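You operate a simulated robot arm through the tools that you are given. There is no shell and no other tool. Be economical: measure what you need, move in short steps, check, and stop when the job is done.

The job below is to be done with a simulated two-armed robot. You get a single attempt, and the scene is never put back.

TASK
Pick up the brown bin with one hand, pass it to the other hand and put it on the bottom shelf of the steel table under the feeder. Set down upright: brown bin.

Only the result counts: the job must be done as asked and must still hold three seconds after the hand-in. Knocking over, shifting, dropping, spilling or breaking anything else fails it.

THE ROBOT
Two 7-joint arms with two-finger grippers on one trunk, on a base that drives. Base frame: it is fixed to the floor where the robot stands at the start and does not move with it; the origin is under the middle of the robot, x ahead of it, y to its left, z up. Lengths are in m, angles in degrees, forces in N, time in s.
The left shoulder is at the start at [0.078, 0.151, 0.888], the right one opposite. With the tool pointing down near the work surface each hand reaches from about 0.3 to 0.8 m from the robot's upright axis, wherever it stands, measured 20 degrees to its own side. Places, roughly: bottom shelf of the steel table under the feeder [0.8, -0.4, 0.3]. Payload 2.54 kg a hand.
The TCP of each hand is the grasp point between the finger pads, 0.03 m short of the fingertips. In the tool frame z runs along the fingers and y along their closing line. The gripper opens to 0.116 m. The gripper's body begins 0.095 m behind the TCP.
Orientation is that of the tool frame in the base frame, as [roll, pitch, yaw] about the fixed x, y, z axes, in that order (R = Rz(yaw) Ry(pitch) Rx(roll)). With the fingers straight down and closing along the base's y, the tool's x points along the base's -x, its y along +y and its z along -z.

THE INTERFACE
- The arms move only by the tool play_rows. It takes "left_plan", "right_plan" or both (then of equal length, played together; a hand with none holds still); each is a list of rows, each an object of numbers (a shift or turn left out is 0, a gripper value left out holds the last): "tx", "ty", "tz": the shift along the base's x, y, z in units of 20 mm (1.0 is 20 mm); "wx", "wy", "wz": the turn, a rotation vector about the base's x, y, z in units of 6 degrees (1.0 is 6 degrees); "claw": the gripper command, from -1 (shut) to 1 (fully open), values between in proportion. In form: [{"tx": .., "ty": .., "tz": .., "wx": .., "wy": .., "wz": .., "claw": ..}, ...]. A call has 1 to 20 rows; each row shifts and turns the commanded pose from where the row before left it. A call with a number of a shift or a turn outside -1 to 1 is refused whole. A row lasts 0.2 s, in which the tool goes at most 0.05 m and 8.6 degrees; a call with a longer step from one row to the next is refused whole, and so is a gripper value outside its range. Where a pose cannot be reached the arm comes as near as it can. A force on the tool above 40 N (or 10 N above the force at the start of the call, whichever is more), or a blocked arm, ends the call early, and 0.2 s more pass. Each finger travels about 0.072 m/s and halts on what it meets, pressing with about 39 N; the grip force reading is that of the motor and also rises with nothing between the fingers. The clock runs only during rows and for 0.2 s after the last one: add rows that do not move to give the fingers time. The reply holds the time, the measured pose of the TCP, the force on the tool along the base axes, the opening and the grip force, in the units named above and with some noise, with the torque about the TCP (base axes, N m) and any sound that the robot's microphone picked up.
- Cameras (640 x 400 px; columns grow to the right, rows downward): "scene" is now at [0.1595, -0.0542, 1.0284]; the picture's right is [-0.45, -0.89, 0.00], its down [-0.29, 0.15, -0.95] and it looks along [0.85, -0.42, -0.33] (base axes); focal length 214 px, centre (320, 200). "left" rides on the left gripper at [0.069, 0.015, -0.122] in its tool frame; the picture's right is [-0.22, 0.98, 0.00], its down [-0.83, -0.18, -0.53] and it looks along [-0.52, -0.12, 0.85] (tool axes); focal length 251 px, centre (320, 200). "right" rides on the right gripper at [0.069, -0.015, -0.122] in its tool frame; the picture's right is [0.21, 0.98, 0.00], its down [-0.83, 0.18, -0.53] and it looks along [-0.52, 0.11, 0.85] (tool axes); focal length 251 px, centre (320, 200). There is no depth. A picture from a camera that has moved, and an enlarged one, comes with that camera's place and axes in the base frame and with its lens. The place of the scene camera against the robot may be out by one fixed shift of up to 0.018 m in any direction.
- snapshot(camera): a new picture of that camera. The clock stands still meanwhile.
- slide_trunk(by): slides the trunk up (or, below 0, down) by that many m; the arms and the scene camera ride with it, the base frame stays. It gives what a move gives, with no picture.
- steer(legs): drives the robot by 1 to 6 legs, each [ahead, left, turn to the left] in m, m and degrees, along the robot's own axes; the way and the turn of a leg run together, so that a leg with both is an arc; at most 1.5 m and 180 degrees a leg. The arms and the cameras ride along, it lands a little off, and it stops where it bumps. It gives what a move gives.
- aim_head(pan, tilt): turns the head with the scene camera to pan (to the left, within 80 degrees either way) and tilt (down, from -29 to 69), counted from straight ahead of the robot. It gives what a move gives.
- zoom(camera, box): a new picture of the part [left, top, right, bottom] of that camera's present view, enlarged. The clock stands still meanwhile.
- close_job(): hands the job in; it is judged then, once.

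Go step by step. Nothing tells you exact positions but the pictures and the camera data: compare them with the known pose of the tool, close in by small moves and look again before you grip or let go. The budget is 120 turns and 88 pictures, counting those below and the enlarged ones. Unless the task says otherwise, let go and move clear before handing in.

The tools are called after ">>>" as a command line: name --argument value ..., lists and objects as JSON in quotes. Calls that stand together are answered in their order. play_rows: Moves the arms, as the interface text tells. Its arguments: {"type":"object","properties":{"left_plan":{"type":"array","items":{"type":"object","properties":{"tx":{"type":"number"},"ty":{"type":"number"},"tz":{"type":"number"},"wx":{"type":"number"},"wy":{"type":"number"},"wz":{"type":"number"},"claw":{"type":"number"}}}},"right_plan":{"type":"array","items":{"type":"object","properties":{"tx":{"type":"number"},"ty":{"type":"number"},"tz":{"type":"number"},"wx":{"type":"number"},"wy":{"type":"number"},"wz":{"type":"number"},"claw":{"type":"number"}}}}},"required":[]} The other tools are called the same way: slide_trunk (by) slides the trunk up or down; steer (legs) drives the base; aim_head (pan, tilt) turns the head that bears the scene camera; snapshot (camera) takes a picture; zoom (camera, box) takes an enlarged picture of a part of a camera's view; close_job () hands the job in.

At the start:

```text
t: 0.0
left_ee_pos: [0.48, -0.0452, 1.011]
left_tool_rot: [-180.0, 0.0, -179.8]
left_contact_force: [0.6, 0.2, 0.1]
left_torque: [-0.01, 0.0, -0.02]
left_gripper_width: 0.1162
left_grip_force: 0.1
right_ee_pos: [0.2959, -0.3801, 0.99]
right_tool_rot: [180.0, 0.0, -180.0]
right_contact_force: [1.1, -0.2, 0.3]
right_torque: [0.03, 0.01, 0.01]
right_gripper_width: 0.1161
right_grip_force: 0.1
trunk travel left (down, up): [-0.125, 0.164]
robot x, y, heading: [0.0045, 0.0011, 0.0]
head pan, tilt: [-26.6, 19.0]
```

scene: 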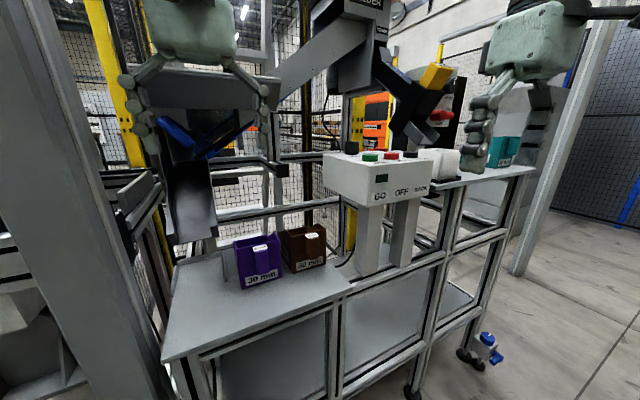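
right: 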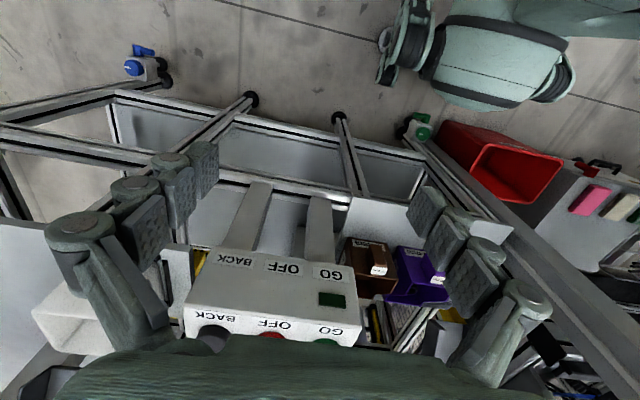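
left: 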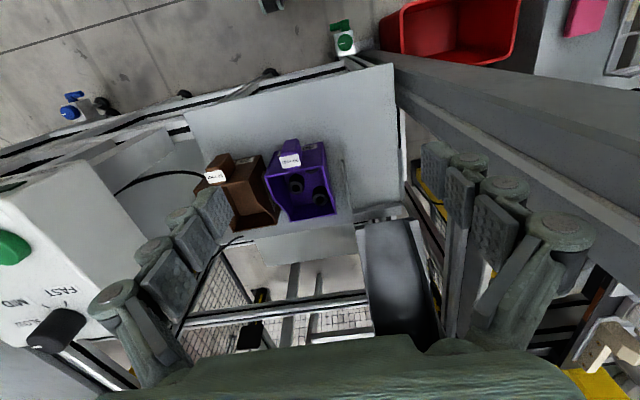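

The brown bin stands beside the purple one on the table top, left of the control box; the bottom shelf is below. I look closer first.

>>> zoom --camera "scene" --box '[200, 200, 400, 325]'

>>> zoom --camera "left" --box '[160, 110, 360, 235]'

>>> aim_head --pan -26 --tilt 50

>>> snapshot --camera "scene"

```text
3.20 times, centred on (300, 262) of scene
camera zoom: at [0.1595, -0.0542, 1.0284], right [-0.45, -0.89, 0.0], down [-0.29, 0.15, -0.95], along [0.85, -0.42, -0.33], focal length 686 px, centre (384, 0)
```

zoom: 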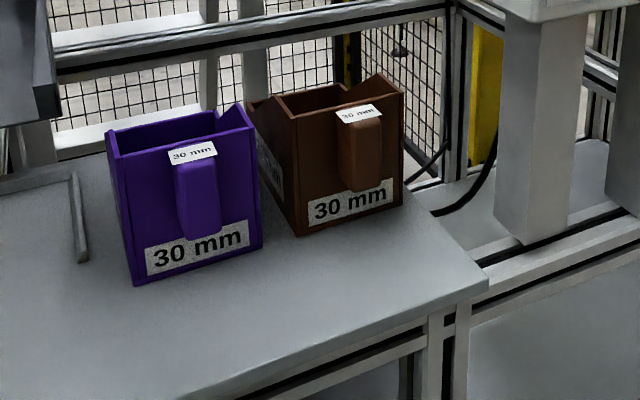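

```text
3.20 times, centred on (260, 172) of left
camera zoom: at [0.4089, -0.0305, 1.1329], right [0.21, 0.98, 0.0], down [0.83, -0.18, 0.53], along [0.52, -0.11, -0.85], focal length 805 px, centre (512, 288)
```

zoom: 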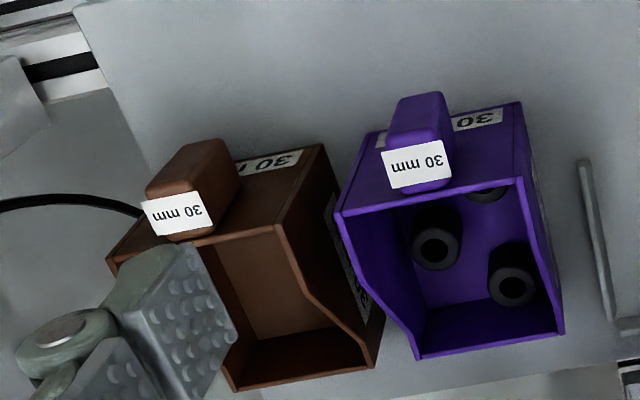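

```text
t: 1.0
left_ee_pos: [0.4788, -0.0452, 1.0104]
left_tool_rot: [179.9, 0.0, -179.9]
left_contact_force: [0.0, 0.4, -0.3]
left_torque: [-0.03, 0.02, -0.03]
left_gripper_width: 0.116
left_grip_force: 0.1
right_ee_pos: [0.2958, -0.3804, 0.9898]
right_tool_rot: [180.0, 0.0, -180.0]
right_contact_force: [0.1, 0.0, 0.0]
right_torque: [0.02, 0.03, 0.0]
right_gripper_width: 0.1161
right_grip_force: 0.0
trunk travel left (down, up): [-0.125, 0.164]
robot x, y, heading: [0.0031, -0.0021, 0.2]
head pan, tilt: [-26.0, 50.0]
```

```text
82 pictures are left
camera scene: at [0.1453, -0.0463, 0.9813], right [-0.44, -0.9, 0.0], down [-0.69, 0.34, -0.64], along [0.58, -0.28, -0.77], focal length 214 px, centre (320, 200)
```

scene: 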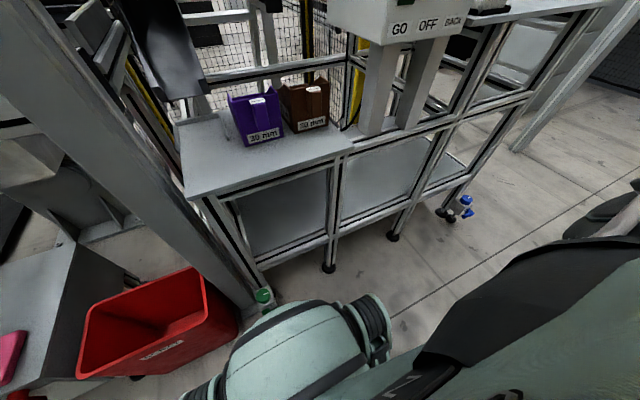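

>>> aim_head --pan -20 --tilt 0

>>> snapshot --camera "scene"

>>> play_rows --left_plan '[{"ty": -1}, {"ty": -1}, {"ty": -1}, {"ty": -1}, {"ty": -1}, {"ty": -1}]'

>>> snapshot --camera "left"

```text
t: 2.1
left_ee_pos: [0.4793, -0.0459, 1.0097]
left_tool_rot: [-179.9, -0.1, -179.9]
left_contact_force: [0.1, 0.0, 0.6]
left_torque: [-0.02, 0.01, 0.0]
left_gripper_width: 0.1159
left_grip_force: 0.2
right_ee_pos: [0.296, -0.3799, 0.99]
right_tool_rot: [-180.0, 0.0, 180.0]
right_contact_force: [0.2, -0.4, -0.4]
right_torque: [0.01, -0.01, -0.02]
right_gripper_width: 0.1159
right_grip_force: 0.1
trunk travel left (down, up): [-0.125, 0.164]
robot x, y, heading: [-0.0003, 0.0043, 0.0]
head pan, tilt: [-20.0, 0.0]
```

```text
81 pictures are left
camera scene: at [0.1607, -0.0433, 1.059], right [-0.34, -0.94, 0.0], down [0.0, 0.0, -1.0], along [0.94, -0.34, 0.0], focal length 214 px, centre (320, 200)
```

scene: 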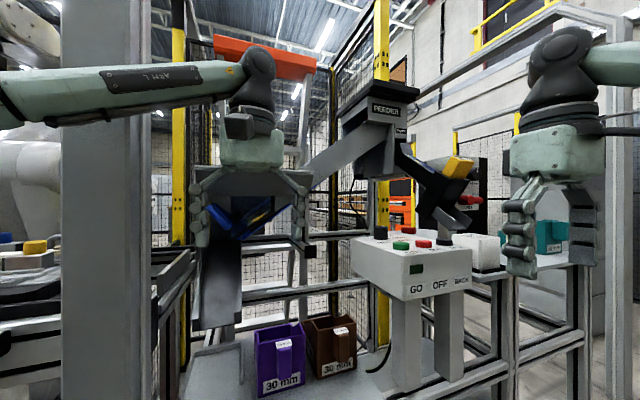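

```text
t: 3.5
left_ee_pos: [0.4826, -0.1639, 1.0087]
left_tool_rot: [-180.0, 0.0, -179.9]
left_contact_force: [0.0, -0.4, -0.4]
left_torque: [-0.04, -0.03, 0.01]
left_gripper_width: 0.116
left_grip_force: 0.0
right_ee_pos: [0.2962, -0.3798, 0.9903]
right_tool_rot: [180.0, 0.0, 180.0]
right_contact_force: [0.1, -0.5, 0.2]
right_torque: [0.01, 0.01, -0.01]
right_gripper_width: 0.1157
right_grip_force: 0.1
trunk travel left (down, up): [-0.125, 0.164]
robot x, y, heading: [0.0003, -0.0011, 0.0]
head pan, tilt: [-20.0, 0.0]
```

```text
80 pictures are left
camera left: at [0.4114, -0.1497, 1.1311], right [0.21, 0.98, 0.0], down [0.83, -0.18, 0.53], along [0.52, -0.11, -0.85], focal length 251 px, centre (320, 200)
```

left: 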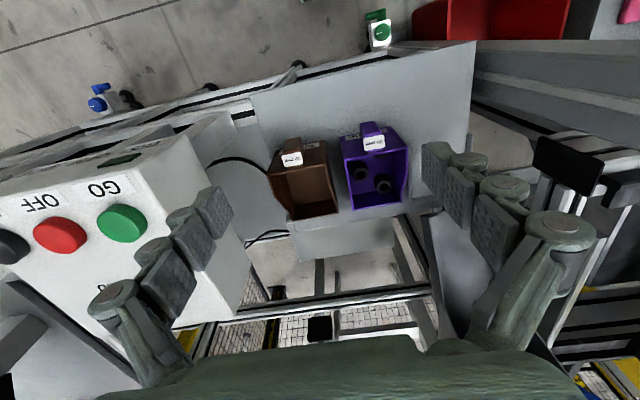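

>>> zoom --camera "left" --box '[100, 80, 420, 280]'

>>> zoom --camera "scene" --box '[220, 200, 500, 375]'

```text
2.00 times, centred on (260, 180) of left
camera zoom: at [0.4114, -0.1497, 1.1311], right [0.21, 0.98, 0.0], down [0.83, -0.18, 0.53], along [0.52, -0.11, -0.85], focal length 503 px, centre (440, 240)
```

zoom: 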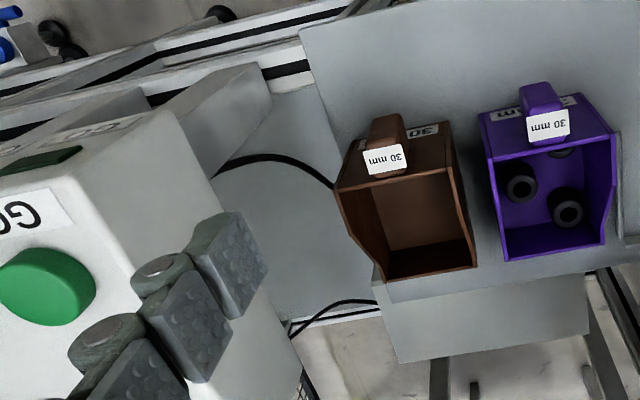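

```text
2.29 times, centred on (360, 288) of scene
camera zoom: at [0.1606, -0.0435, 1.0591], right [-0.34, -0.94, 0.0], down [0.0, 0.0, -1.0], along [0.94, -0.34, 0.0], focal length 490 px, centre (229, 0)
```

zoom: 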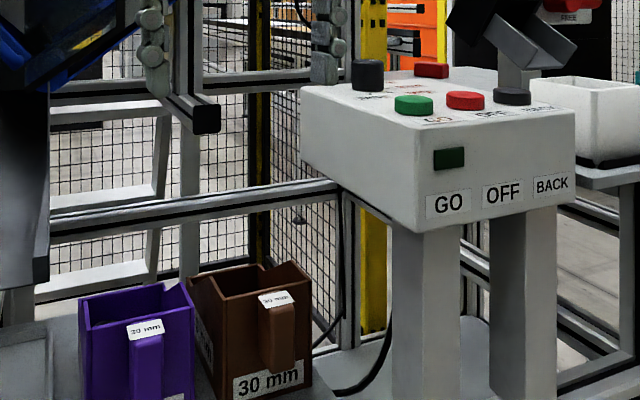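

The brown bin's front wall with its handle is near x 0.55–0.57, y −0.23, and the control box stands close on its right (y < −0.29, z 0.89–0.98). I'll pinch handle and front wall with the left hand, closing along x, so I turn it by 90° first.

>>> play_rows --left_plan '[{"wz": -1}, {"wz": -1}, {"wz": -1}, {"wz": -1}, {"wz": -1}, {"wz": -1}, {"wz": -1}, {"wz": -1}, {"wz": -1}, {"wz": -1}, {"wz": -1}, {"wz": -1}, {"wz": -1}, {"wz": -1}, {"wz": -1}]'

>>> snapshot --camera "left"

>>> snapshot --camera "scene"

```text
t: 6.7
left_ee_pos: [0.3725, -0.1427, 0.9511]
left_tool_rot: [-180.0, 0.2, 90.2]
left_contact_force: [0.1, -0.4, -0.7]
left_torque: [0.02, 0.03, -0.01]
left_gripper_width: 0.116
left_grip_force: 0.0
left hand out of reach, approached as far as the arm can: row 11, 12, 13, 14, 15
right_ee_pos: [0.2956, -0.3815, 0.9897]
right_tool_rot: [179.9, 0.0, 180.0]
right_contact_force: [-0.9, 0.8, -0.8]
right_torque: [0.01, 0.0, -0.01]
right_gripper_width: 0.1162
right_grip_force: 0.0
trunk travel left (down, up): [-0.125, 0.164]
robot x, y, heading: [-0.0029, -0.0037, 0.1]
head pan, tilt: [-20.0, 0.0]
```

```text
77 pictures are left
camera left: at [0.3857, -0.0723, 1.0731], right [0.98, -0.21, 0.0], down [-0.18, -0.83, 0.54], along [-0.11, -0.52, -0.84], focal length 251 px, centre (320, 200)
```

left: 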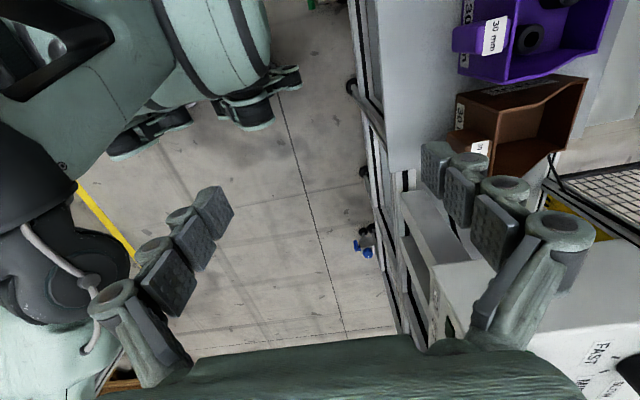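

```text
76 pictures are left
camera scene: at [0.1606, -0.0433, 1.0591], right [-0.34, -0.94, 0.0], down [0.0, 0.0, -1.0], along [0.94, -0.34, 0.0], focal length 214 px, centre (320, 200)
```

scene: 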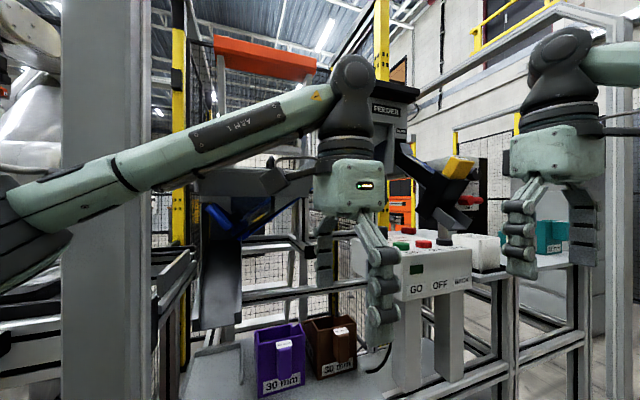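

The arm was driven in by its reach at that height; I try lowering and going forward, where it should reach better.

>>> play_rows --left_plan '[{"tx": 1, "tz": -0.5, "ty": -0.5}, {"tx": 1, "tz": -0.5, "ty": -0.5}, {"tx": 1, "tz": -0.5, "ty": -0.5}, {"tx": 1, "tz": -0.5, "ty": -0.5}]'

```text
t: 7.7
left_ee_pos: [0.3873, -0.1662, 0.9011]
left_tool_rot: [180.0, 0.0, 90.3]
left_contact_force: [0.0, -0.2, 0.5]
left_torque: [0.01, -0.01, 0.02]
left_gripper_width: 0.1164
left_grip_force: 0.0
left hand out of reach, approached as far as the arm can: row 1, 2, 3, 4
right_ee_pos: [0.2964, -0.3796, 0.9896]
right_tool_rot: [-180.0, 0.1, -180.0]
right_contact_force: [0.4, -0.8, -0.3]
right_torque: [0.0, 0.01, 0.0]
right_gripper_width: 0.1161
right_grip_force: 0.0
trunk travel left (down, up): [-0.125, 0.164]
robot x, y, heading: [0.0007, -0.0007, 0.0]
head pan, tilt: [-20.0, 0.0]
```

Reach is limited by how far across the body this is; I'll shift the base to the right by 0.2 m.

>>> steer --legs '[[0, -0.2, 0]]'

>>> play_rows --left_plan '[{"tx": 1}, {"tx": 1}, {"tx": 1}]'

```text
t: 9.7
left_ee_pos: [0.3898, -0.2935, 0.9014]
left_tool_rot: [179.9, -0.8, 91.3]
left_contact_force: [-2.3, 2.0, 0.5]
left_torque: [-0.15, -0.18, 0.15]
left_gripper_width: 0.1147
left_grip_force: 0.1
right_ee_pos: [0.2992, -0.5136, 0.9897]
right_tool_rot: [180.0, -0.1, -179.8]
right_contact_force: [-0.6, -0.1, 0.9]
right_torque: [-0.01, -0.03, 0.01]
right_gripper_width: 0.116
right_grip_force: 0.0
trunk travel left (down, up): [-0.125, 0.164]
robot x, y, heading: [0.0001, -0.1352, 0.4]
head pan, tilt: [-20.0, 0.0]
stopped in leg 1: the force on the tool passed its limit at 60 N (the readings are from after the stop); the commanded pose is now the measured one
```

```text
t: 10.4
left_ee_pos: [0.3997, -0.2839, 0.8891]
left_tool_rot: [179.9, -0.8, 91.9]
left_contact_force: [-0.3, 0.6, 0.6]
left_torque: [-0.01, -0.01, -0.01]
left_gripper_width: 0.1159
left_grip_force: 0.1
left hand out of reach, approached as far as the arm can: row 1, 2, 3
right_ee_pos: [0.299, -0.5131, 0.9886]
right_tool_rot: [179.8, -0.1, -179.7]
right_contact_force: [0.2, -0.4, 0.3]
right_torque: [0.04, -0.02, 0.02]
right_gripper_width: 0.1158
right_grip_force: 0.0
trunk travel left (down, up): [-0.125, 0.164]
robot x, y, heading: [-0.0013, -0.1363, 0.6]
head pan, tilt: [-20.0, 0.0]
```

The left finger bumped the control box during the drive; I stop and look.

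>>> snapshot --camera "scene"

>>> snapshot --camera "left"

```text
75 pictures are left
camera scene: at [0.1617, -0.1771, 1.0588], right [-0.34, -0.94, 0.0], down [0.0, 0.0, -1.0], along [0.94, -0.34, 0.0], focal length 214 px, centre (320, 200)
```

scene: 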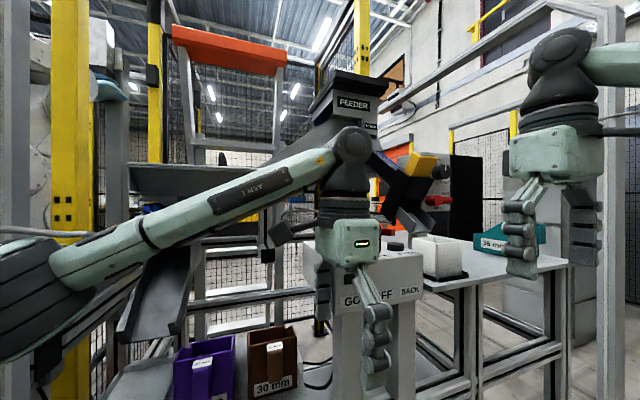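

```text
74 pictures are left
camera left: at [0.4112, -0.2157, 1.0126], right [0.98, -0.18, 0.0], down [-0.15, -0.84, 0.52], along [-0.1, -0.51, -0.85], focal length 251 px, centre (320, 200)
```

left: 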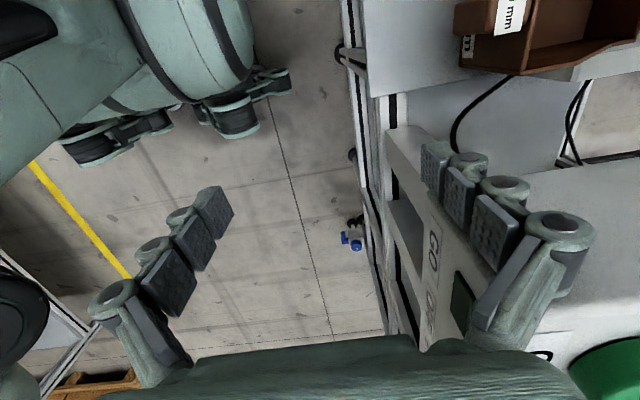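

The box looks in place; I pull the hand away to the left and then test reach toward the bin.

>>> play_rows --left_plan '[{"ty": 1}, {"ty": 1}, {"ty": 1}, {"ty": 1}]'

>>> play_rows --left_plan '[{"tx": 1}, {"tx": 1}, {"tx": 1}, {"tx": 1}]'

```text
t: 11.4
left_ee_pos: [0.3991, -0.2048, 0.8902]
left_tool_rot: [179.8, -0.8, 91.3]
left_contact_force: [-0.3, 1.3, -0.1]
left_torque: [-0.03, 0.0, 0.0]
left_gripper_width: 0.1159
left_grip_force: 0.2
right_ee_pos: [0.2981, -0.5129, 0.989]
right_tool_rot: [-179.9, 0.0, -179.7]
right_contact_force: [-0.8, -0.3, 0.4]
right_torque: [0.0, -0.02, 0.01]
right_gripper_width: 0.1157
right_grip_force: 0.0
trunk travel left (down, up): [-0.125, 0.164]
robot x, y, heading: [0.0007, -0.1327, 0.2]
head pan, tilt: [-20.0, 0.0]
```

```text
t: 12.4
left_ee_pos: [0.4064, -0.2074, 0.8773]
left_tool_rot: [179.9, -0.7, 91.7]
left_contact_force: [-0.7, -1.2, -0.4]
left_torque: [0.0, 0.0, 0.0]
left_gripper_width: 0.1161
left_grip_force: 0.3
left hand out of reach, approached as far as the arm can: row 1, 2, 3, 4
right_ee_pos: [0.2977, -0.5131, 0.9902]
right_tool_rot: [179.9, 0.0, -179.7]
right_contact_force: [-0.3, 0.7, -0.6]
right_torque: [-0.02, 0.02, -0.01]
right_gripper_width: 0.116
right_grip_force: 0.1
trunk travel left (down, up): [-0.125, 0.164]
robot x, y, heading: [-0.003, -0.1338, 0.4]
head pan, tilt: [-20.0, 0.0]
```

The top-down 90° turn is beyond the wrist's range there. New plan: the left hand takes the handle from the front, tilted about 35° below horizontal and closing along y. I turn it back while pulling away from the table.

>>> play_rows --left_plan '[{"tx": -1, "ty": 1}, {"tx": -1, "ty": 1}, {"tx": -1, "ty": 0.5}, {"wz": 1}, {"wz": 1}, {"wz": 1}, {"wz": 1}, {"wz": 1}, {"wz": 1}, {"wz": 1}, {"wz": 1}, {"wz": 1}, {"wz": 1}, {"wz": 1}, {"wz": 1}, {"wz": 1}, {"wz": 1}, {"wz": 0.7}]'

>>> play_rows --left_plan '[{"wy": -1}, {"wy": -1}, {"wy": -1}, {"wy": -1}, {"wy": -1}, {"wy": -1}, {"wy": -1}, {"wy": -1}, {"wy": -1}]'

>>> snapshot --camera "scene"

```text
t: 16.2
left_ee_pos: [0.3497, -0.1574, 0.8783]
left_tool_rot: [179.9, -0.8, 179.6]
left_contact_force: [0.3, -0.8, -0.3]
left_torque: [-0.04, 0.02, 0.02]
left_gripper_width: 0.116
left_grip_force: 0.1
right_ee_pos: [0.2989, -0.5134, 0.9896]
right_tool_rot: [179.9, 0.0, -179.7]
right_contact_force: [0.1, 0.1, 0.1]
right_torque: [0.02, 0.01, 0.0]
right_gripper_width: 0.1159
right_grip_force: 0.0
trunk travel left (down, up): [-0.125, 0.164]
robot x, y, heading: [-0.0025, -0.1368, 0.3]
head pan, tilt: [-20.0, 0.0]
```

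```text
t: 18.2
left_ee_pos: [0.3647, -0.1603, 0.8861]
left_tool_rot: [-176.8, 51.5, -173.2]
left_contact_force: [-0.4, -0.4, 0.6]
left_torque: [0.02, 0.01, 0.0]
left_gripper_width: 0.1162
left_grip_force: 0.1
right_ee_pos: [0.2983, -0.5128, 0.9896]
right_tool_rot: [179.9, 0.0, -179.7]
right_contact_force: [-0.3, -0.8, -0.2]
right_torque: [0.0, -0.01, -0.01]
right_gripper_width: 0.1162
right_grip_force: 0.1
trunk travel left (down, up): [-0.125, 0.164]
robot x, y, heading: [0.0008, -0.1363, 0.3]
head pan, tilt: [-20.0, 0.0]
```

```text
73 pictures are left
camera scene: at [0.1609, -0.1832, 1.0501], right [-0.39, -0.92, 0.0], down [-0.09, 0.04, -1.0], along [0.92, -0.39, -0.1], focal length 214 px, centre (320, 200)
```

scene: 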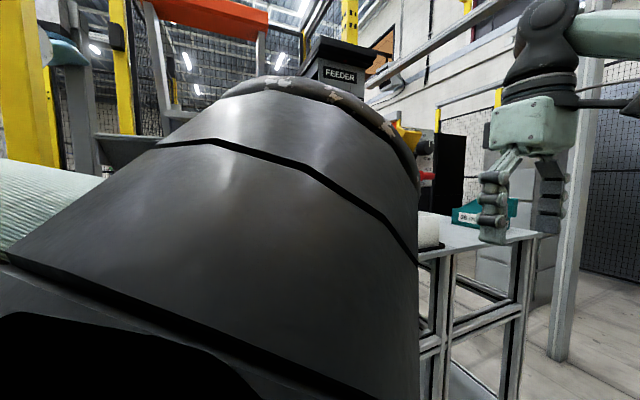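

The forearm came up against the head, being too folded. I undo the tilt, and will back the base off for room.

>>> play_rows --left_plan '[{"wy": 1}, {"wy": 1}, {"wy": 1}, {"wy": 1}, {"wy": 1}, {"wy": 1}, {"wy": 1}, {"wy": 1}, {"wy": 0.5}]'

>>> steer --legs '[[-0.2, 0.0, 0]]'

>>> play_rows --left_plan '[{"tx": 1}, {"tx": 1}, {"tx": 1}, {"tx": 1}, {"tx": 1}, {"tx": 1}, {"tx": 1}, {"tx": 1}]'

>>> aim_head --pan -10 --tilt 20

>>> snapshot --camera "scene"

```text
t: 20.2
left_ee_pos: [0.348, -0.1561, 0.8761]
left_tool_rot: [179.9, 2.1, 179.5]
left_contact_force: [1.1, 0.3, -0.5]
left_torque: [0.0, -0.04, 0.0]
left_gripper_width: 0.1162
left_grip_force: 0.0
right_ee_pos: [0.2991, -0.5126, 0.9893]
right_tool_rot: [180.0, 0.1, -179.7]
right_contact_force: [-0.6, 1.0, 0.1]
right_torque: [0.01, 0.01, -0.03]
right_gripper_width: 0.1159
right_grip_force: 0.0
trunk travel left (down, up): [-0.125, 0.164]
robot x, y, heading: [-0.0015, -0.1372, 0.2]
head pan, tilt: [-20.0, 0.0]
```

```text
t: 21.9
left_ee_pos: [0.1464, -0.1589, 0.8775]
left_tool_rot: [179.9, 2.2, 179.3]
left_contact_force: [0.0, -0.3, 0.4]
left_torque: [0.04, 0.04, 0.0]
left_gripper_width: 0.1159
left_grip_force: 0.0
right_ee_pos: [0.0947, -0.5147, 0.9895]
right_tool_rot: [179.9, 0.0, -180.0]
right_contact_force: [-0.9, -0.4, -0.3]
right_torque: [0.04, 0.01, 0.02]
right_gripper_width: 0.1161
right_grip_force: 0.0
trunk travel left (down, up): [-0.125, 0.164]
robot x, y, heading: [-0.204, -0.1337, 0.1]
head pan, tilt: [-20.0, 0.0]
```

```text
t: 23.7
left_ee_pos: [0.3066, -0.1578, 0.8774]
left_tool_rot: [179.8, 2.2, 179.3]
left_contact_force: [-0.3, 0.0, 0.0]
left_torque: [0.0, -0.04, -0.01]
left_gripper_width: 0.1161
left_grip_force: 0.0
right_ee_pos: [0.094, -0.5134, 0.9896]
right_tool_rot: [-180.0, 0.0, 180.0]
right_contact_force: [0.2, 1.0, -0.3]
right_torque: [0.0, 0.0, 0.05]
right_gripper_width: 0.116
right_grip_force: 0.0
trunk travel left (down, up): [-0.125, 0.164]
robot x, y, heading: [-0.2039, -0.1316, 0.1]
head pan, tilt: [-20.0, 0.0]
```

```text
t: 24.5
left_ee_pos: [0.3057, -0.1572, 0.8769]
left_tool_rot: [179.8, 2.1, 179.4]
left_contact_force: [1.2, -0.3, -0.8]
left_torque: [-0.02, -0.03, 0.02]
left_gripper_width: 0.1159
left_grip_force: 0.1
right_ee_pos: [0.0937, -0.5144, 0.9888]
right_tool_rot: [179.9, 0.0, -179.9]
right_contact_force: [0.3, 0.3, 0.2]
right_torque: [-0.03, 0.0, -0.01]
right_gripper_width: 0.1161
right_grip_force: 0.1
trunk travel left (down, up): [-0.125, 0.164]
robot x, y, heading: [-0.2059, -0.1369, 0.1]
head pan, tilt: [-10.0, 20.0]
```

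```text
72 pictures are left
camera scene: at [-0.0342, -0.1639, 1.0269], right [-0.17, -0.98, 0.0], down [-0.34, 0.06, -0.94], along [0.93, -0.16, -0.34], focal length 214 px, centre (320, 200)
```

scene: 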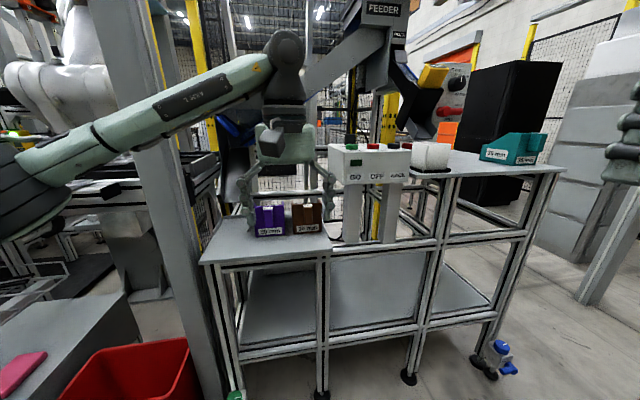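

The view is clear now: the shelf's middle bay opening spans roughly y −0.27…−0.58, z 0.34…0.65. I now tilt the left hand with more room.

>>> play_rows --left_plan '[{"wy": -1, "tx": 0.3}, {"wy": -1, "tx": 0.3}, {"wy": -1, "tx": 0.3}, {"wy": -1, "tx": 0.3}, {"wy": -1}, {"wy": -1}, {"wy": -1}, {"wy": -1}, {"wy": -1}, {"wz": 0.1}]'

>>> snapshot --camera "scene"

>>> snapshot --camera "left"

```text
t: 26.7
left_ee_pos: [0.3308, -0.1593, 0.8776]
left_tool_rot: [178.9, 56.3, 179.4]
left_contact_force: [0.4, 0.3, 0.2]
left_torque: [-0.01, 0.03, 0.0]
left_gripper_width: 0.1157
left_grip_force: 0.1
right_ee_pos: [0.0949, -0.515, 0.9892]
right_tool_rot: [179.9, 0.0, -180.0]
right_contact_force: [-0.1, -0.2, 0.1]
right_torque: [0.04, -0.03, 0.0]
right_gripper_width: 0.1161
right_grip_force: 0.0
trunk travel left (down, up): [-0.125, 0.164]
robot x, y, heading: [-0.1996, -0.1371, 0.1]
head pan, tilt: [-10.0, 20.0]
```

```text
71 pictures are left
camera scene: at [-0.0342, -0.1639, 1.0268], right [-0.17, -0.98, 0.0], down [-0.34, 0.06, -0.94], along [0.93, -0.16, -0.34], focal length 214 px, centre (320, 200)
```

scene: 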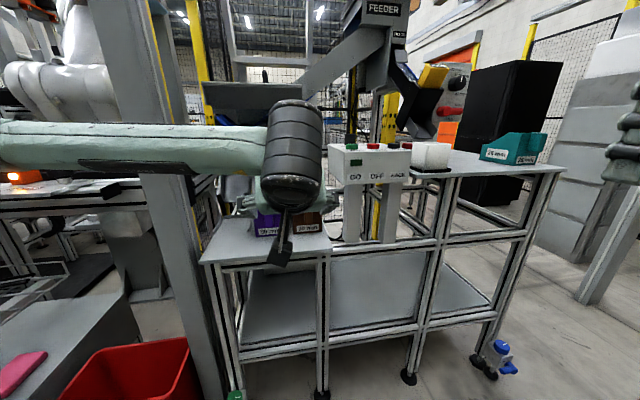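

```text
70 pictures are left
camera left: at [0.1884, -0.1444, 0.8881], right [0.11, 0.98, 0.19], down [0.02, -0.19, 0.98], along [0.99, -0.11, -0.04], focal length 251 px, centre (320, 200)
```

left: 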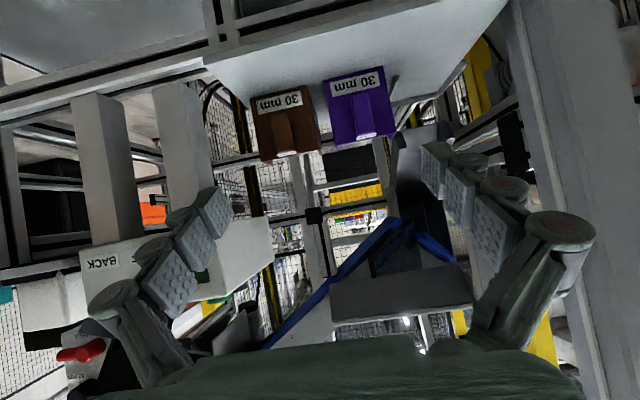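

>>> zoom --camera "left" --box '[220, 60, 420, 185]'

```text
3.20 times, centred on (320, 122) of left
camera zoom: at [0.1884, -0.1444, 0.8881], right [0.11, 0.98, 0.19], down [0.02, -0.19, 0.98], along [0.99, -0.11, -0.04], focal length 805 px, centre (320, 448)
```

zoom: 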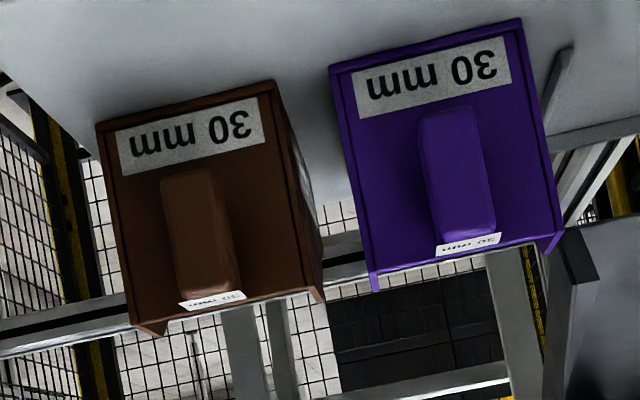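

Handle is about y −0.222, z 0.735–0.795, front at x ≈ 0.548. I set the tilt near 45° and move to a pre-grasp pose.

>>> play_rows --left_plan '[{"wy": 1, "tx": 1, "ty": -0.5, "claw": 0.2}, {"wy": 0.9, "tx": 1, "ty": -0.5, "tz": -0.3}, {"tx": 1, "ty": -0.5, "tz": -0.3}, {"tx": 1, "ty": -0.5, "tz": -0.3}, {"tx": 1, "ty": -0.5, "tz": -0.3}, {"tx": 1, "ty": -0.5, "tz": -0.3}, {"tx": 0.5, "ty": -0.2, "tz": -0.3}]'

>>> snapshot --camera "left"

>>> snapshot --camera "scene"

```text
t: 28.3
left_ee_pos: [0.4588, -0.2233, 0.8411]
left_tool_rot: [179.0, 44.9, 179.4]
left_contact_force: [0.1, -0.7, 0.5]
left_torque: [0.01, 0.01, -0.02]
left_gripper_width: 0.0697
left_grip_force: 0.1
right_ee_pos: [0.0943, -0.5149, 0.9894]
right_tool_rot: [179.8, -0.1, -180.0]
right_contact_force: [-0.1, 1.2, 0.3]
right_torque: [0.01, 0.0, 0.03]
right_gripper_width: 0.1159
right_grip_force: 0.1
trunk travel left (down, up): [-0.125, 0.164]
robot x, y, heading: [-0.2046, -0.1339, 0.0]
head pan, tilt: [-10.0, 20.0]
```

```text
68 pictures are left
camera left: at [0.3225, -0.2088, 0.8795], right [0.15, 0.98, 0.16], down [0.21, -0.19, 0.96], along [0.97, -0.11, -0.23], focal length 251 px, centre (320, 200)
```

left: 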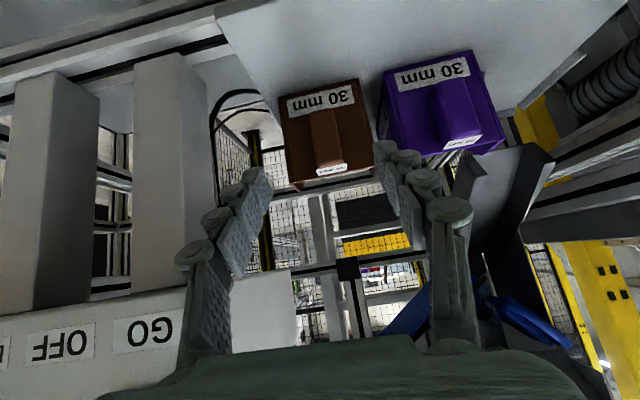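

```text
67 pictures are left
camera scene: at [-0.0342, -0.1639, 1.0268], right [-0.17, -0.98, 0.0], down [-0.34, 0.06, -0.94], along [0.93, -0.16, -0.34], focal length 214 px, centre (320, 200)
```

scene: 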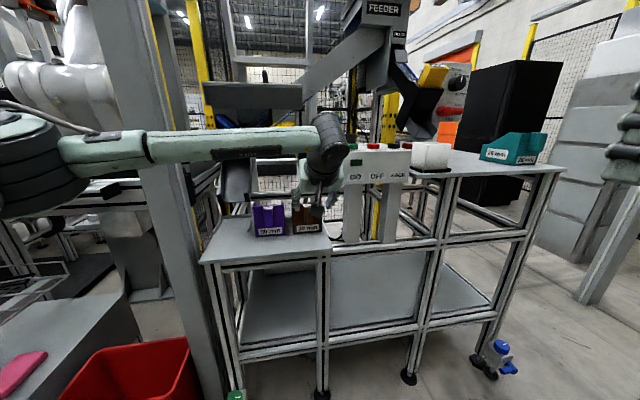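

>>> zoom --camera "left" --box '[240, 70, 440, 195]'

```text
3.20 times, centred on (340, 132) of left
camera zoom: at [0.3225, -0.2088, 0.8795], right [0.15, 0.98, 0.16], down [0.21, -0.19, 0.96], along [0.97, -0.11, -0.23], focal length 805 px, centre (256, 416)
```

zoom: 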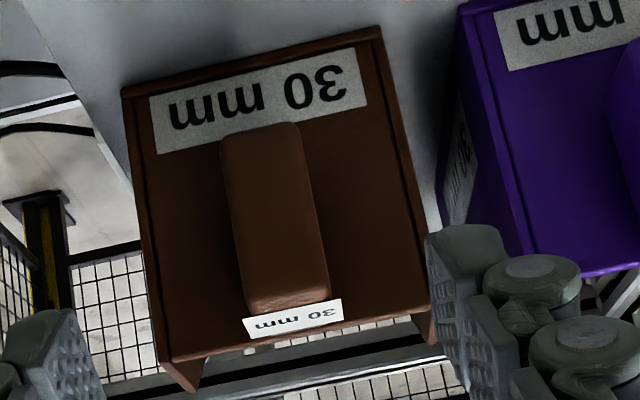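

Handle centre is y ≈ −0.2185, z 0.737–0.793. I approach along the tool axis, most of the way.

>>> play_rows --left_plan '[{"tx": 0.75, "tz": -0.75, "ty": 0.25}, {"tx": 0.75, "tz": -0.75}, {"tx": 0.75, "tz": -0.75}, {"tx": 0.75, "tz": -0.75}]'

>>> snapshot --camera "left"

>>> zoom --camera "scene" --box '[240, 140, 400, 240]'

```text
t: 29.3
left_ee_pos: [0.5204, -0.2186, 0.7823]
left_tool_rot: [179.0, 44.9, 179.4]
left_contact_force: [-0.5, -0.3, 0.2]
left_torque: [-0.01, 0.01, -0.01]
left_gripper_width: 0.0699
left_grip_force: 0.2
right_ee_pos: [0.094, -0.5148, 0.9894]
right_tool_rot: [179.9, 0.0, 180.0]
right_contact_force: [0.4, -0.4, -0.2]
right_torque: [0.02, -0.01, 0.01]
right_gripper_width: 0.1161
right_grip_force: 0.1
trunk travel left (down, up): [-0.125, 0.164]
robot x, y, heading: [-0.1992, -0.1344, -0.1]
head pan, tilt: [-10.0, 20.0]
```

```text
65 pictures are left
camera left: at [0.3827, -0.2045, 0.821], right [0.15, 0.98, 0.16], down [0.21, -0.19, 0.96], along [0.97, -0.11, -0.23], focal length 251 px, centre (320, 200)
```

left: 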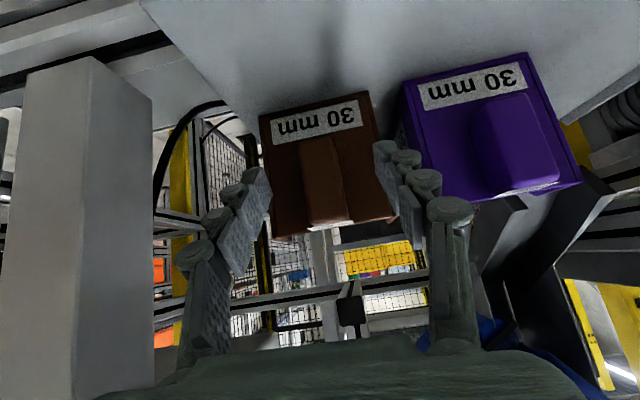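

```text
4.00 times, centred on (320, 190) of scene
camera zoom: at [-0.0342, -0.1639, 1.0268], right [-0.17, -0.98, 0.0], down [-0.34, 0.06, -0.94], along [0.93, -0.16, -0.34], focal length 858 px, centre (320, 240)
```

zoom: 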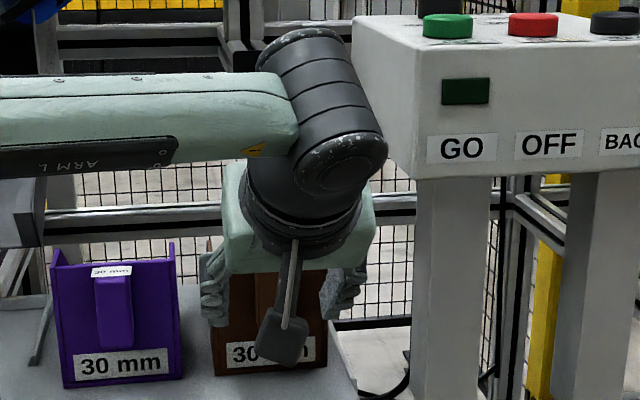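

The handle sits between the fingers. I make the last small advance and close.

>>> play_rows --left_plan '[{"tx": 0.4, "tz": -0.4}, {"tx": 0.4, "tz": -0.4}, {"claw": -1}, {"claw": -1}, {"claw": -1}, {"claw": -1}, {"claw": -1}]'

>>> snapshot --camera "left"

```text
t: 30.9
left_ee_pos: [0.5369, -0.2174, 0.7651]
left_tool_rot: [179.1, 44.9, 179.5]
left_contact_force: [2.0, -0.4, 1.3]
left_torque: [-0.07, -0.14, 0.05]
left_gripper_width: 0.023
left_grip_force: 38.9
right_ee_pos: [0.0963, -0.5154, 0.9892]
right_tool_rot: [180.0, 0.1, 180.0]
right_contact_force: [-0.2, 0.4, 0.8]
right_torque: [0.0, 0.02, -0.03]
right_gripper_width: 0.1157
right_grip_force: 0.1
trunk travel left (down, up): [-0.125, 0.164]
robot x, y, heading: [-0.2008, -0.1376, 0.3]
head pan, tilt: [-10.0, 20.0]
```

```text
63 pictures are left
camera left: at [0.3995, -0.2033, 0.8039], right [0.15, 0.98, 0.16], down [0.21, -0.19, 0.96], along [0.97, -0.11, -0.23], focal length 251 px, centre (320, 200)
```

left: 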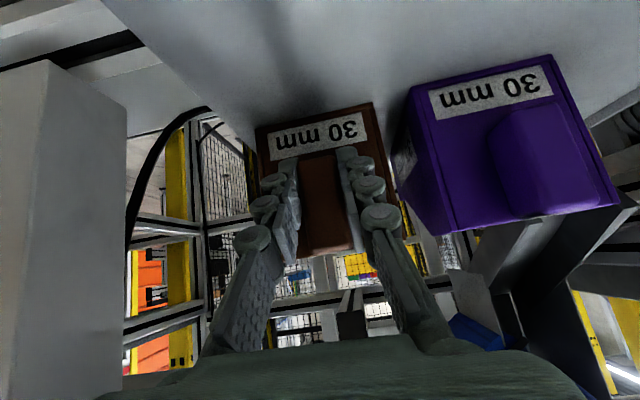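

Grip is firm on the handle. Lift slightly and check.

>>> play_rows --left_plan '[{"tz": 0.4}, {"tz": 0.5}, {"tz": 0.5}, {"tz": 0.6}]'

>>> snapshot --camera "left"

>>> zoom --camera "scene" --box '[240, 140, 400, 240]'

```text
t: 31.9
left_ee_pos: [0.5361, -0.2186, 0.8069]
left_tool_rot: [179.0, 44.8, 179.5]
left_contact_force: [-0.8, 1.0, -1.6]
left_torque: [-0.03, 0.1, 0.0]
left_gripper_width: 0.0231
left_grip_force: 39.3
right_ee_pos: [0.0948, -0.5147, 0.9903]
right_tool_rot: [179.9, -0.1, 180.0]
right_contact_force: [-0.2, -0.3, 0.3]
right_torque: [0.01, 0.0, 0.0]
right_gripper_width: 0.1162
right_grip_force: 0.1
trunk travel left (down, up): [-0.125, 0.164]
robot x, y, heading: [-0.2001, -0.1342, 0.0]
head pan, tilt: [-10.0, 20.0]
```

```text
62 pictures are left
camera left: at [0.3999, -0.2043, 0.8446], right [0.15, 0.98, 0.16], down [0.21, -0.19, 0.96], along [0.97, -0.11, -0.23], focal length 251 px, centre (320, 200)
```

left: 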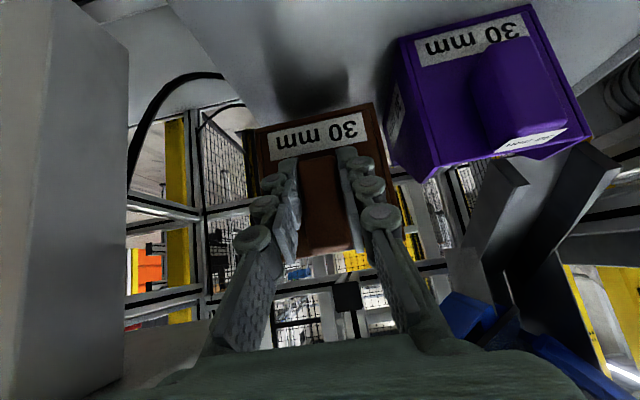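

```text
4.00 times, centred on (320, 190) of scene
camera zoom: at [-0.0341, -0.1639, 1.0268], right [-0.17, -0.98, 0.0], down [-0.34, 0.06, -0.94], along [0.93, -0.16, -0.34], focal length 858 px, centre (320, 240)
```

zoom: 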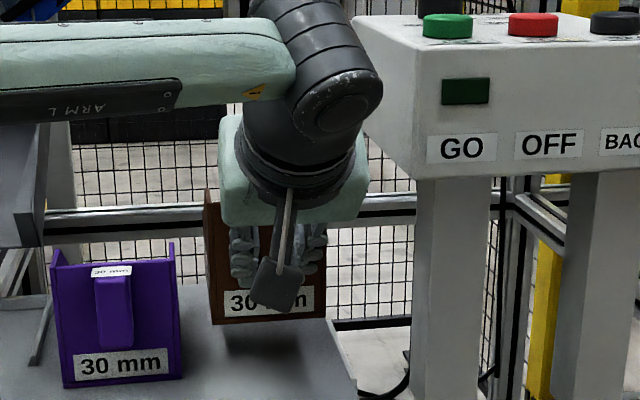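

The bin is up and steady. I back the base 0.35 m away from the table for free space.

>>> steer --legs '[[-0.35, 0, 0]]'

>>> play_rows --left_plan '[{"tx": -1, "tz": 1, "ty": 1}, {"tx": -1, "tz": 1, "ty": 1}, {"tx": -1, "tz": 1, "ty": 1}, {"tx": -1, "tz": 1, "ty": 1}, {"tx": -1, "tz": 1, "ty": 1}, {"tx": -1, "tz": 0.5, "ty": 1}, {"tx": -1, "tz": 0.5, "ty": 1}, {"tx": -1, "ty": 1}]'

>>> snapshot --camera "scene"

```text
t: 34.2
left_ee_pos: [0.1781, -0.2245, 0.8066]
left_tool_rot: [179.1, 44.9, 178.9]
left_contact_force: [0.3, 0.1, -1.4]
left_torque: [-0.02, 0.09, -0.01]
left_gripper_width: 0.0232
left_grip_force: 39.2
right_ee_pos: [-0.266, -0.5165, 0.9898]
right_tool_rot: [179.8, -0.1, 179.6]
right_contact_force: [1.0, 0.1, -0.4]
right_torque: [-0.03, -0.01, -0.03]
right_gripper_width: 0.1159
right_grip_force: 0.1
trunk travel left (down, up): [-0.125, 0.164]
robot x, y, heading: [-0.5583, -0.1322, -0.5]
head pan, tilt: [-10.0, 20.0]
```

```text
t: 36.0
left_ee_pos: [0.0173, -0.0625, 0.927]
left_tool_rot: [179.1, 44.8, 179.0]
left_contact_force: [0.4, 0.9, -1.1]
left_torque: [0.01, 0.14, 0.0]
left_gripper_width: 0.0231
left_grip_force: 39.1
right_ee_pos: [-0.2647, -0.5156, 0.9896]
right_tool_rot: [180.0, 0.0, 179.6]
right_contact_force: [0.0, -0.6, 0.0]
right_torque: [0.05, 0.0, 0.0]
right_gripper_width: 0.1164
right_grip_force: 0.1
trunk travel left (down, up): [-0.125, 0.164]
robot x, y, heading: [-0.5612, -0.1363, -0.2]
head pan, tilt: [-10.0, 20.0]
```

```text
60 pictures are left
camera scene: at [-0.392, -0.164, 1.0268], right [-0.18, -0.98, 0.0], down [-0.34, 0.06, -0.94], along [0.92, -0.17, -0.34], focal length 214 px, centre (320, 200)
```

scene: 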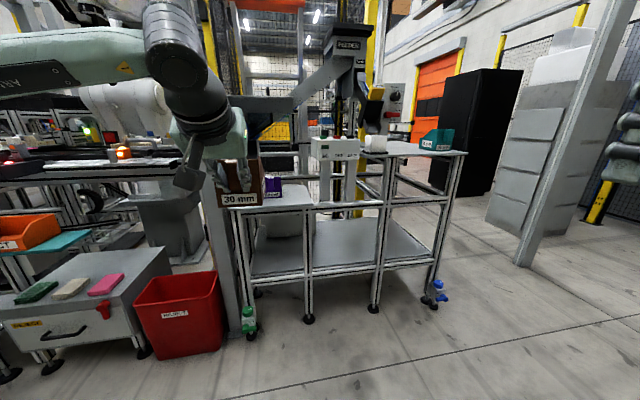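

Space is clear. Now I swing the left hand to point to the robot's right (bin axis along −y).

>>> play_rows --left_plan '[{"wz": -1, "tx": -0.3, "ty": 0.3}, {"wz": -1, "tx": -0.3, "ty": 0.3}, {"wz": -1, "tx": -0.3, "ty": 0.3}, {"wz": -1, "tx": -0.3, "ty": 0.3}, {"wz": -1, "tx": -0.3, "ty": 0.3}, {"wz": -1, "tx": -0.3, "ty": 0.3}, {"wz": -1, "tx": -0.3, "ty": 0.3}, {"wz": -1, "tx": -0.3, "ty": 0.3}, {"wz": -1, "tx": -0.3, "ty": 0.3}, {"wz": -1, "tx": -0.3, "ty": 0.3}]'

>>> snapshot --camera "scene"

```text
t: 38.2
left_ee_pos: [-0.063, -0.0096, 0.9147]
left_tool_rot: [-178.4, 43.0, 122.9]
left_contact_force: [0.2, 0.1, -1.4]
left_torque: [0.06, 0.09, 0.02]
left_gripper_width: 0.0231
left_grip_force: 38.9
left hand out of reach, approached as far as the arm can: row 10
right_ee_pos: [-0.2648, -0.5153, 0.99]
right_tool_rot: [180.0, -0.1, 179.6]
right_contact_force: [0.0, 0.2, -0.6]
right_torque: [-0.01, 0.01, 0.0]
right_gripper_width: 0.1161
right_grip_force: 0.0
trunk travel left (down, up): [-0.125, 0.164]
robot x, y, heading: [-0.563, -0.1339, -0.6]
head pan, tilt: [-10.0, 20.0]
```

```text
59 pictures are left
camera scene: at [-0.3916, -0.1639, 1.0267], right [-0.18, -0.98, 0.0], down [-0.34, 0.06, -0.94], along [0.92, -0.17, -0.34], focal length 214 px, centre (320, 200)
```

scene: 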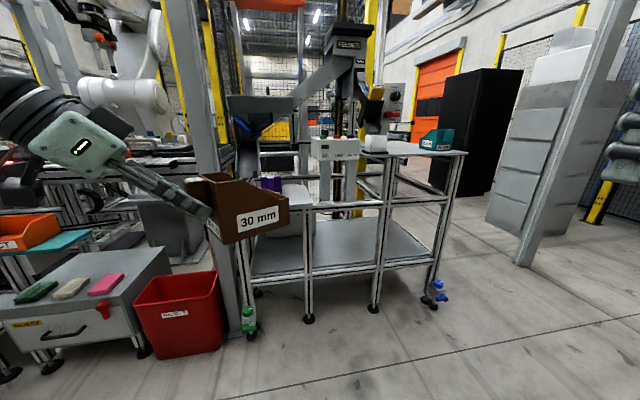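

The left wrist stops near −57°, which is enough: the bin's low back wall now faces right-forward, and the right hand can pinch that wall from the robot's side, pointing about 33° inward. I inspect the bin profile.

>>> zoom --camera "scene" --box '[160, 150, 320, 250]'

>>> aim_head --pan 10 --tilt 35

>>> snapshot --camera "scene"

```text
4.00 times, centred on (240, 200) of scene
camera zoom: at [-0.3916, -0.1639, 1.0267], right [-0.18, -0.98, 0.0], down [-0.34, 0.06, -0.94], along [0.92, -0.17, -0.34], focal length 858 px, centre (640, 200)
```

zoom: 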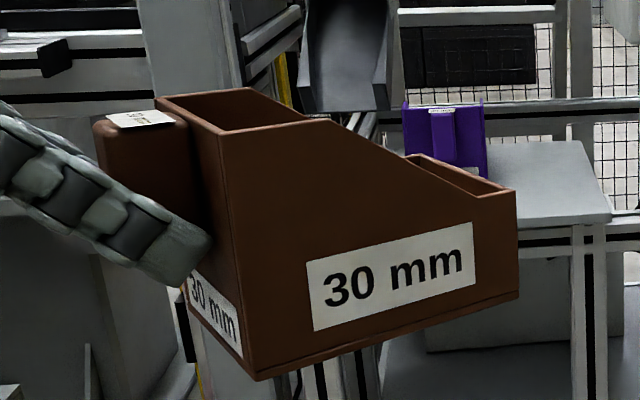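

```text
t: 39.0
left_ee_pos: [-0.064, -0.0091, 0.9146]
left_tool_rot: [-178.5, 43.1, 123.0]
left_contact_force: [0.5, -0.8, -1.9]
left_torque: [0.11, 0.04, -0.01]
left_gripper_width: 0.0231
left_grip_force: 39.1
right_ee_pos: [-0.2655, -0.5162, 0.9888]
right_tool_rot: [179.9, -0.1, 179.6]
right_contact_force: [0.0, -0.3, -0.2]
right_torque: [0.01, 0.01, -0.02]
right_gripper_width: 0.1161
right_grip_force: 0.0
trunk travel left (down, up): [-0.125, 0.164]
robot x, y, heading: [-0.5609, -0.136, -0.7]
head pan, tilt: [10.0, 35.0]
```

```text
57 pictures are left
camera scene: at [-0.3967, -0.1327, 1.003], right [0.17, -0.99, 0.0], down [-0.57, -0.1, -0.82], along [0.81, 0.14, -0.57], focal length 214 px, centre (320, 200)
```

scene: 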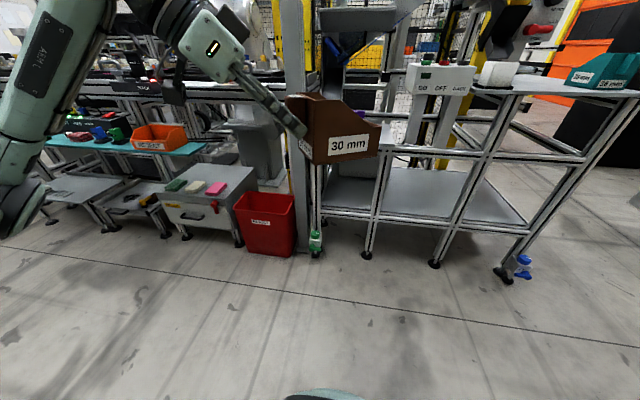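

The low back wall is about 55 mm tall. I tilt the right hand (about 50° down, 33° inward) and bring it toward a spot short of it.

>>> play_rows --right_plan '[{"wy": -1, "tx": 0.8, "ty": 0.5, "claw": -0.1}, {"wy": -1, "tx": 0.8, "ty": 0.5}, {"wy": -1, "tx": 0.8, "ty": 0.5}, {"wy": -1, "tx": 0.8, "ty": 0.5}, {"wy": -1, "tx": 0.8, "ty": 0.5}, {"wy": -1, "tx": 0.8, "ty": 0.5}, {"wy": -0.7, "tx": 0.5, "ty": 0.5}, {"wz": 1, "ty": 0.5}, {"wz": 1, "ty": 0.5}, {"wz": 1, "ty": 0.5}, {"wz": 1, "ty": 0.5}, {"wz": 1, "ty": 0.5}, {"wz": 0.5, "ty": 0.5}]'

>>> snapshot --camera "scene"

>>> snapshot --camera "right"

```text
t: 41.8
left_ee_pos: [-0.0631, -0.0091, 0.9154]
left_tool_rot: [-178.3, 43.1, 122.9]
left_contact_force: [-0.4, -0.3, -1.5]
left_torque: [0.08, 0.03, 0.01]
left_gripper_width: 0.0232
left_grip_force: 38.9
right_ee_pos: [-0.1599, -0.3861, 0.988]
right_tool_rot: [179.6, 40.2, -147.3]
right_contact_force: [0.6, 0.9, 0.0]
right_torque: [0.0, -0.04, 0.0]
right_gripper_width: 0.052
right_grip_force: 0.1
trunk travel left (down, up): [-0.125, 0.164]
robot x, y, heading: [-0.5551, -0.1348, -0.1]
head pan, tilt: [10.0, 35.0]
```

```text
56 pictures are left
camera scene: at [-0.3967, -0.1327, 1.0029], right [0.17, -0.99, 0.0], down [-0.57, -0.1, -0.82], along [0.81, 0.14, -0.57], focal length 214 px, centre (320, 200)
```

scene: 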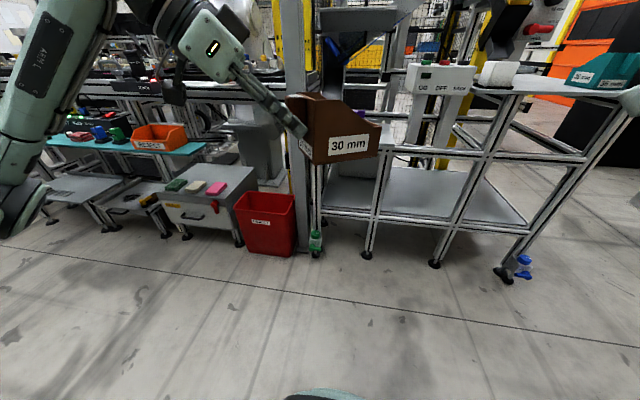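

```text
55 pictures are left
camera right: at [-0.263, -0.472, 1.0367], right [-0.67, 0.73, -0.13], down [0.14, 0.3, 0.94], along [0.73, 0.61, -0.31], focal length 251 px, centre (320, 200)
```

right: 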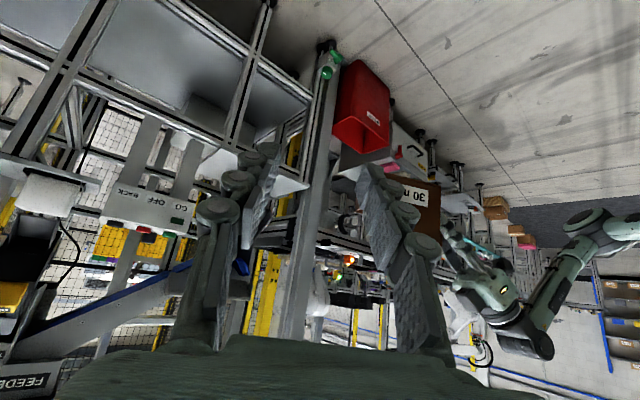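

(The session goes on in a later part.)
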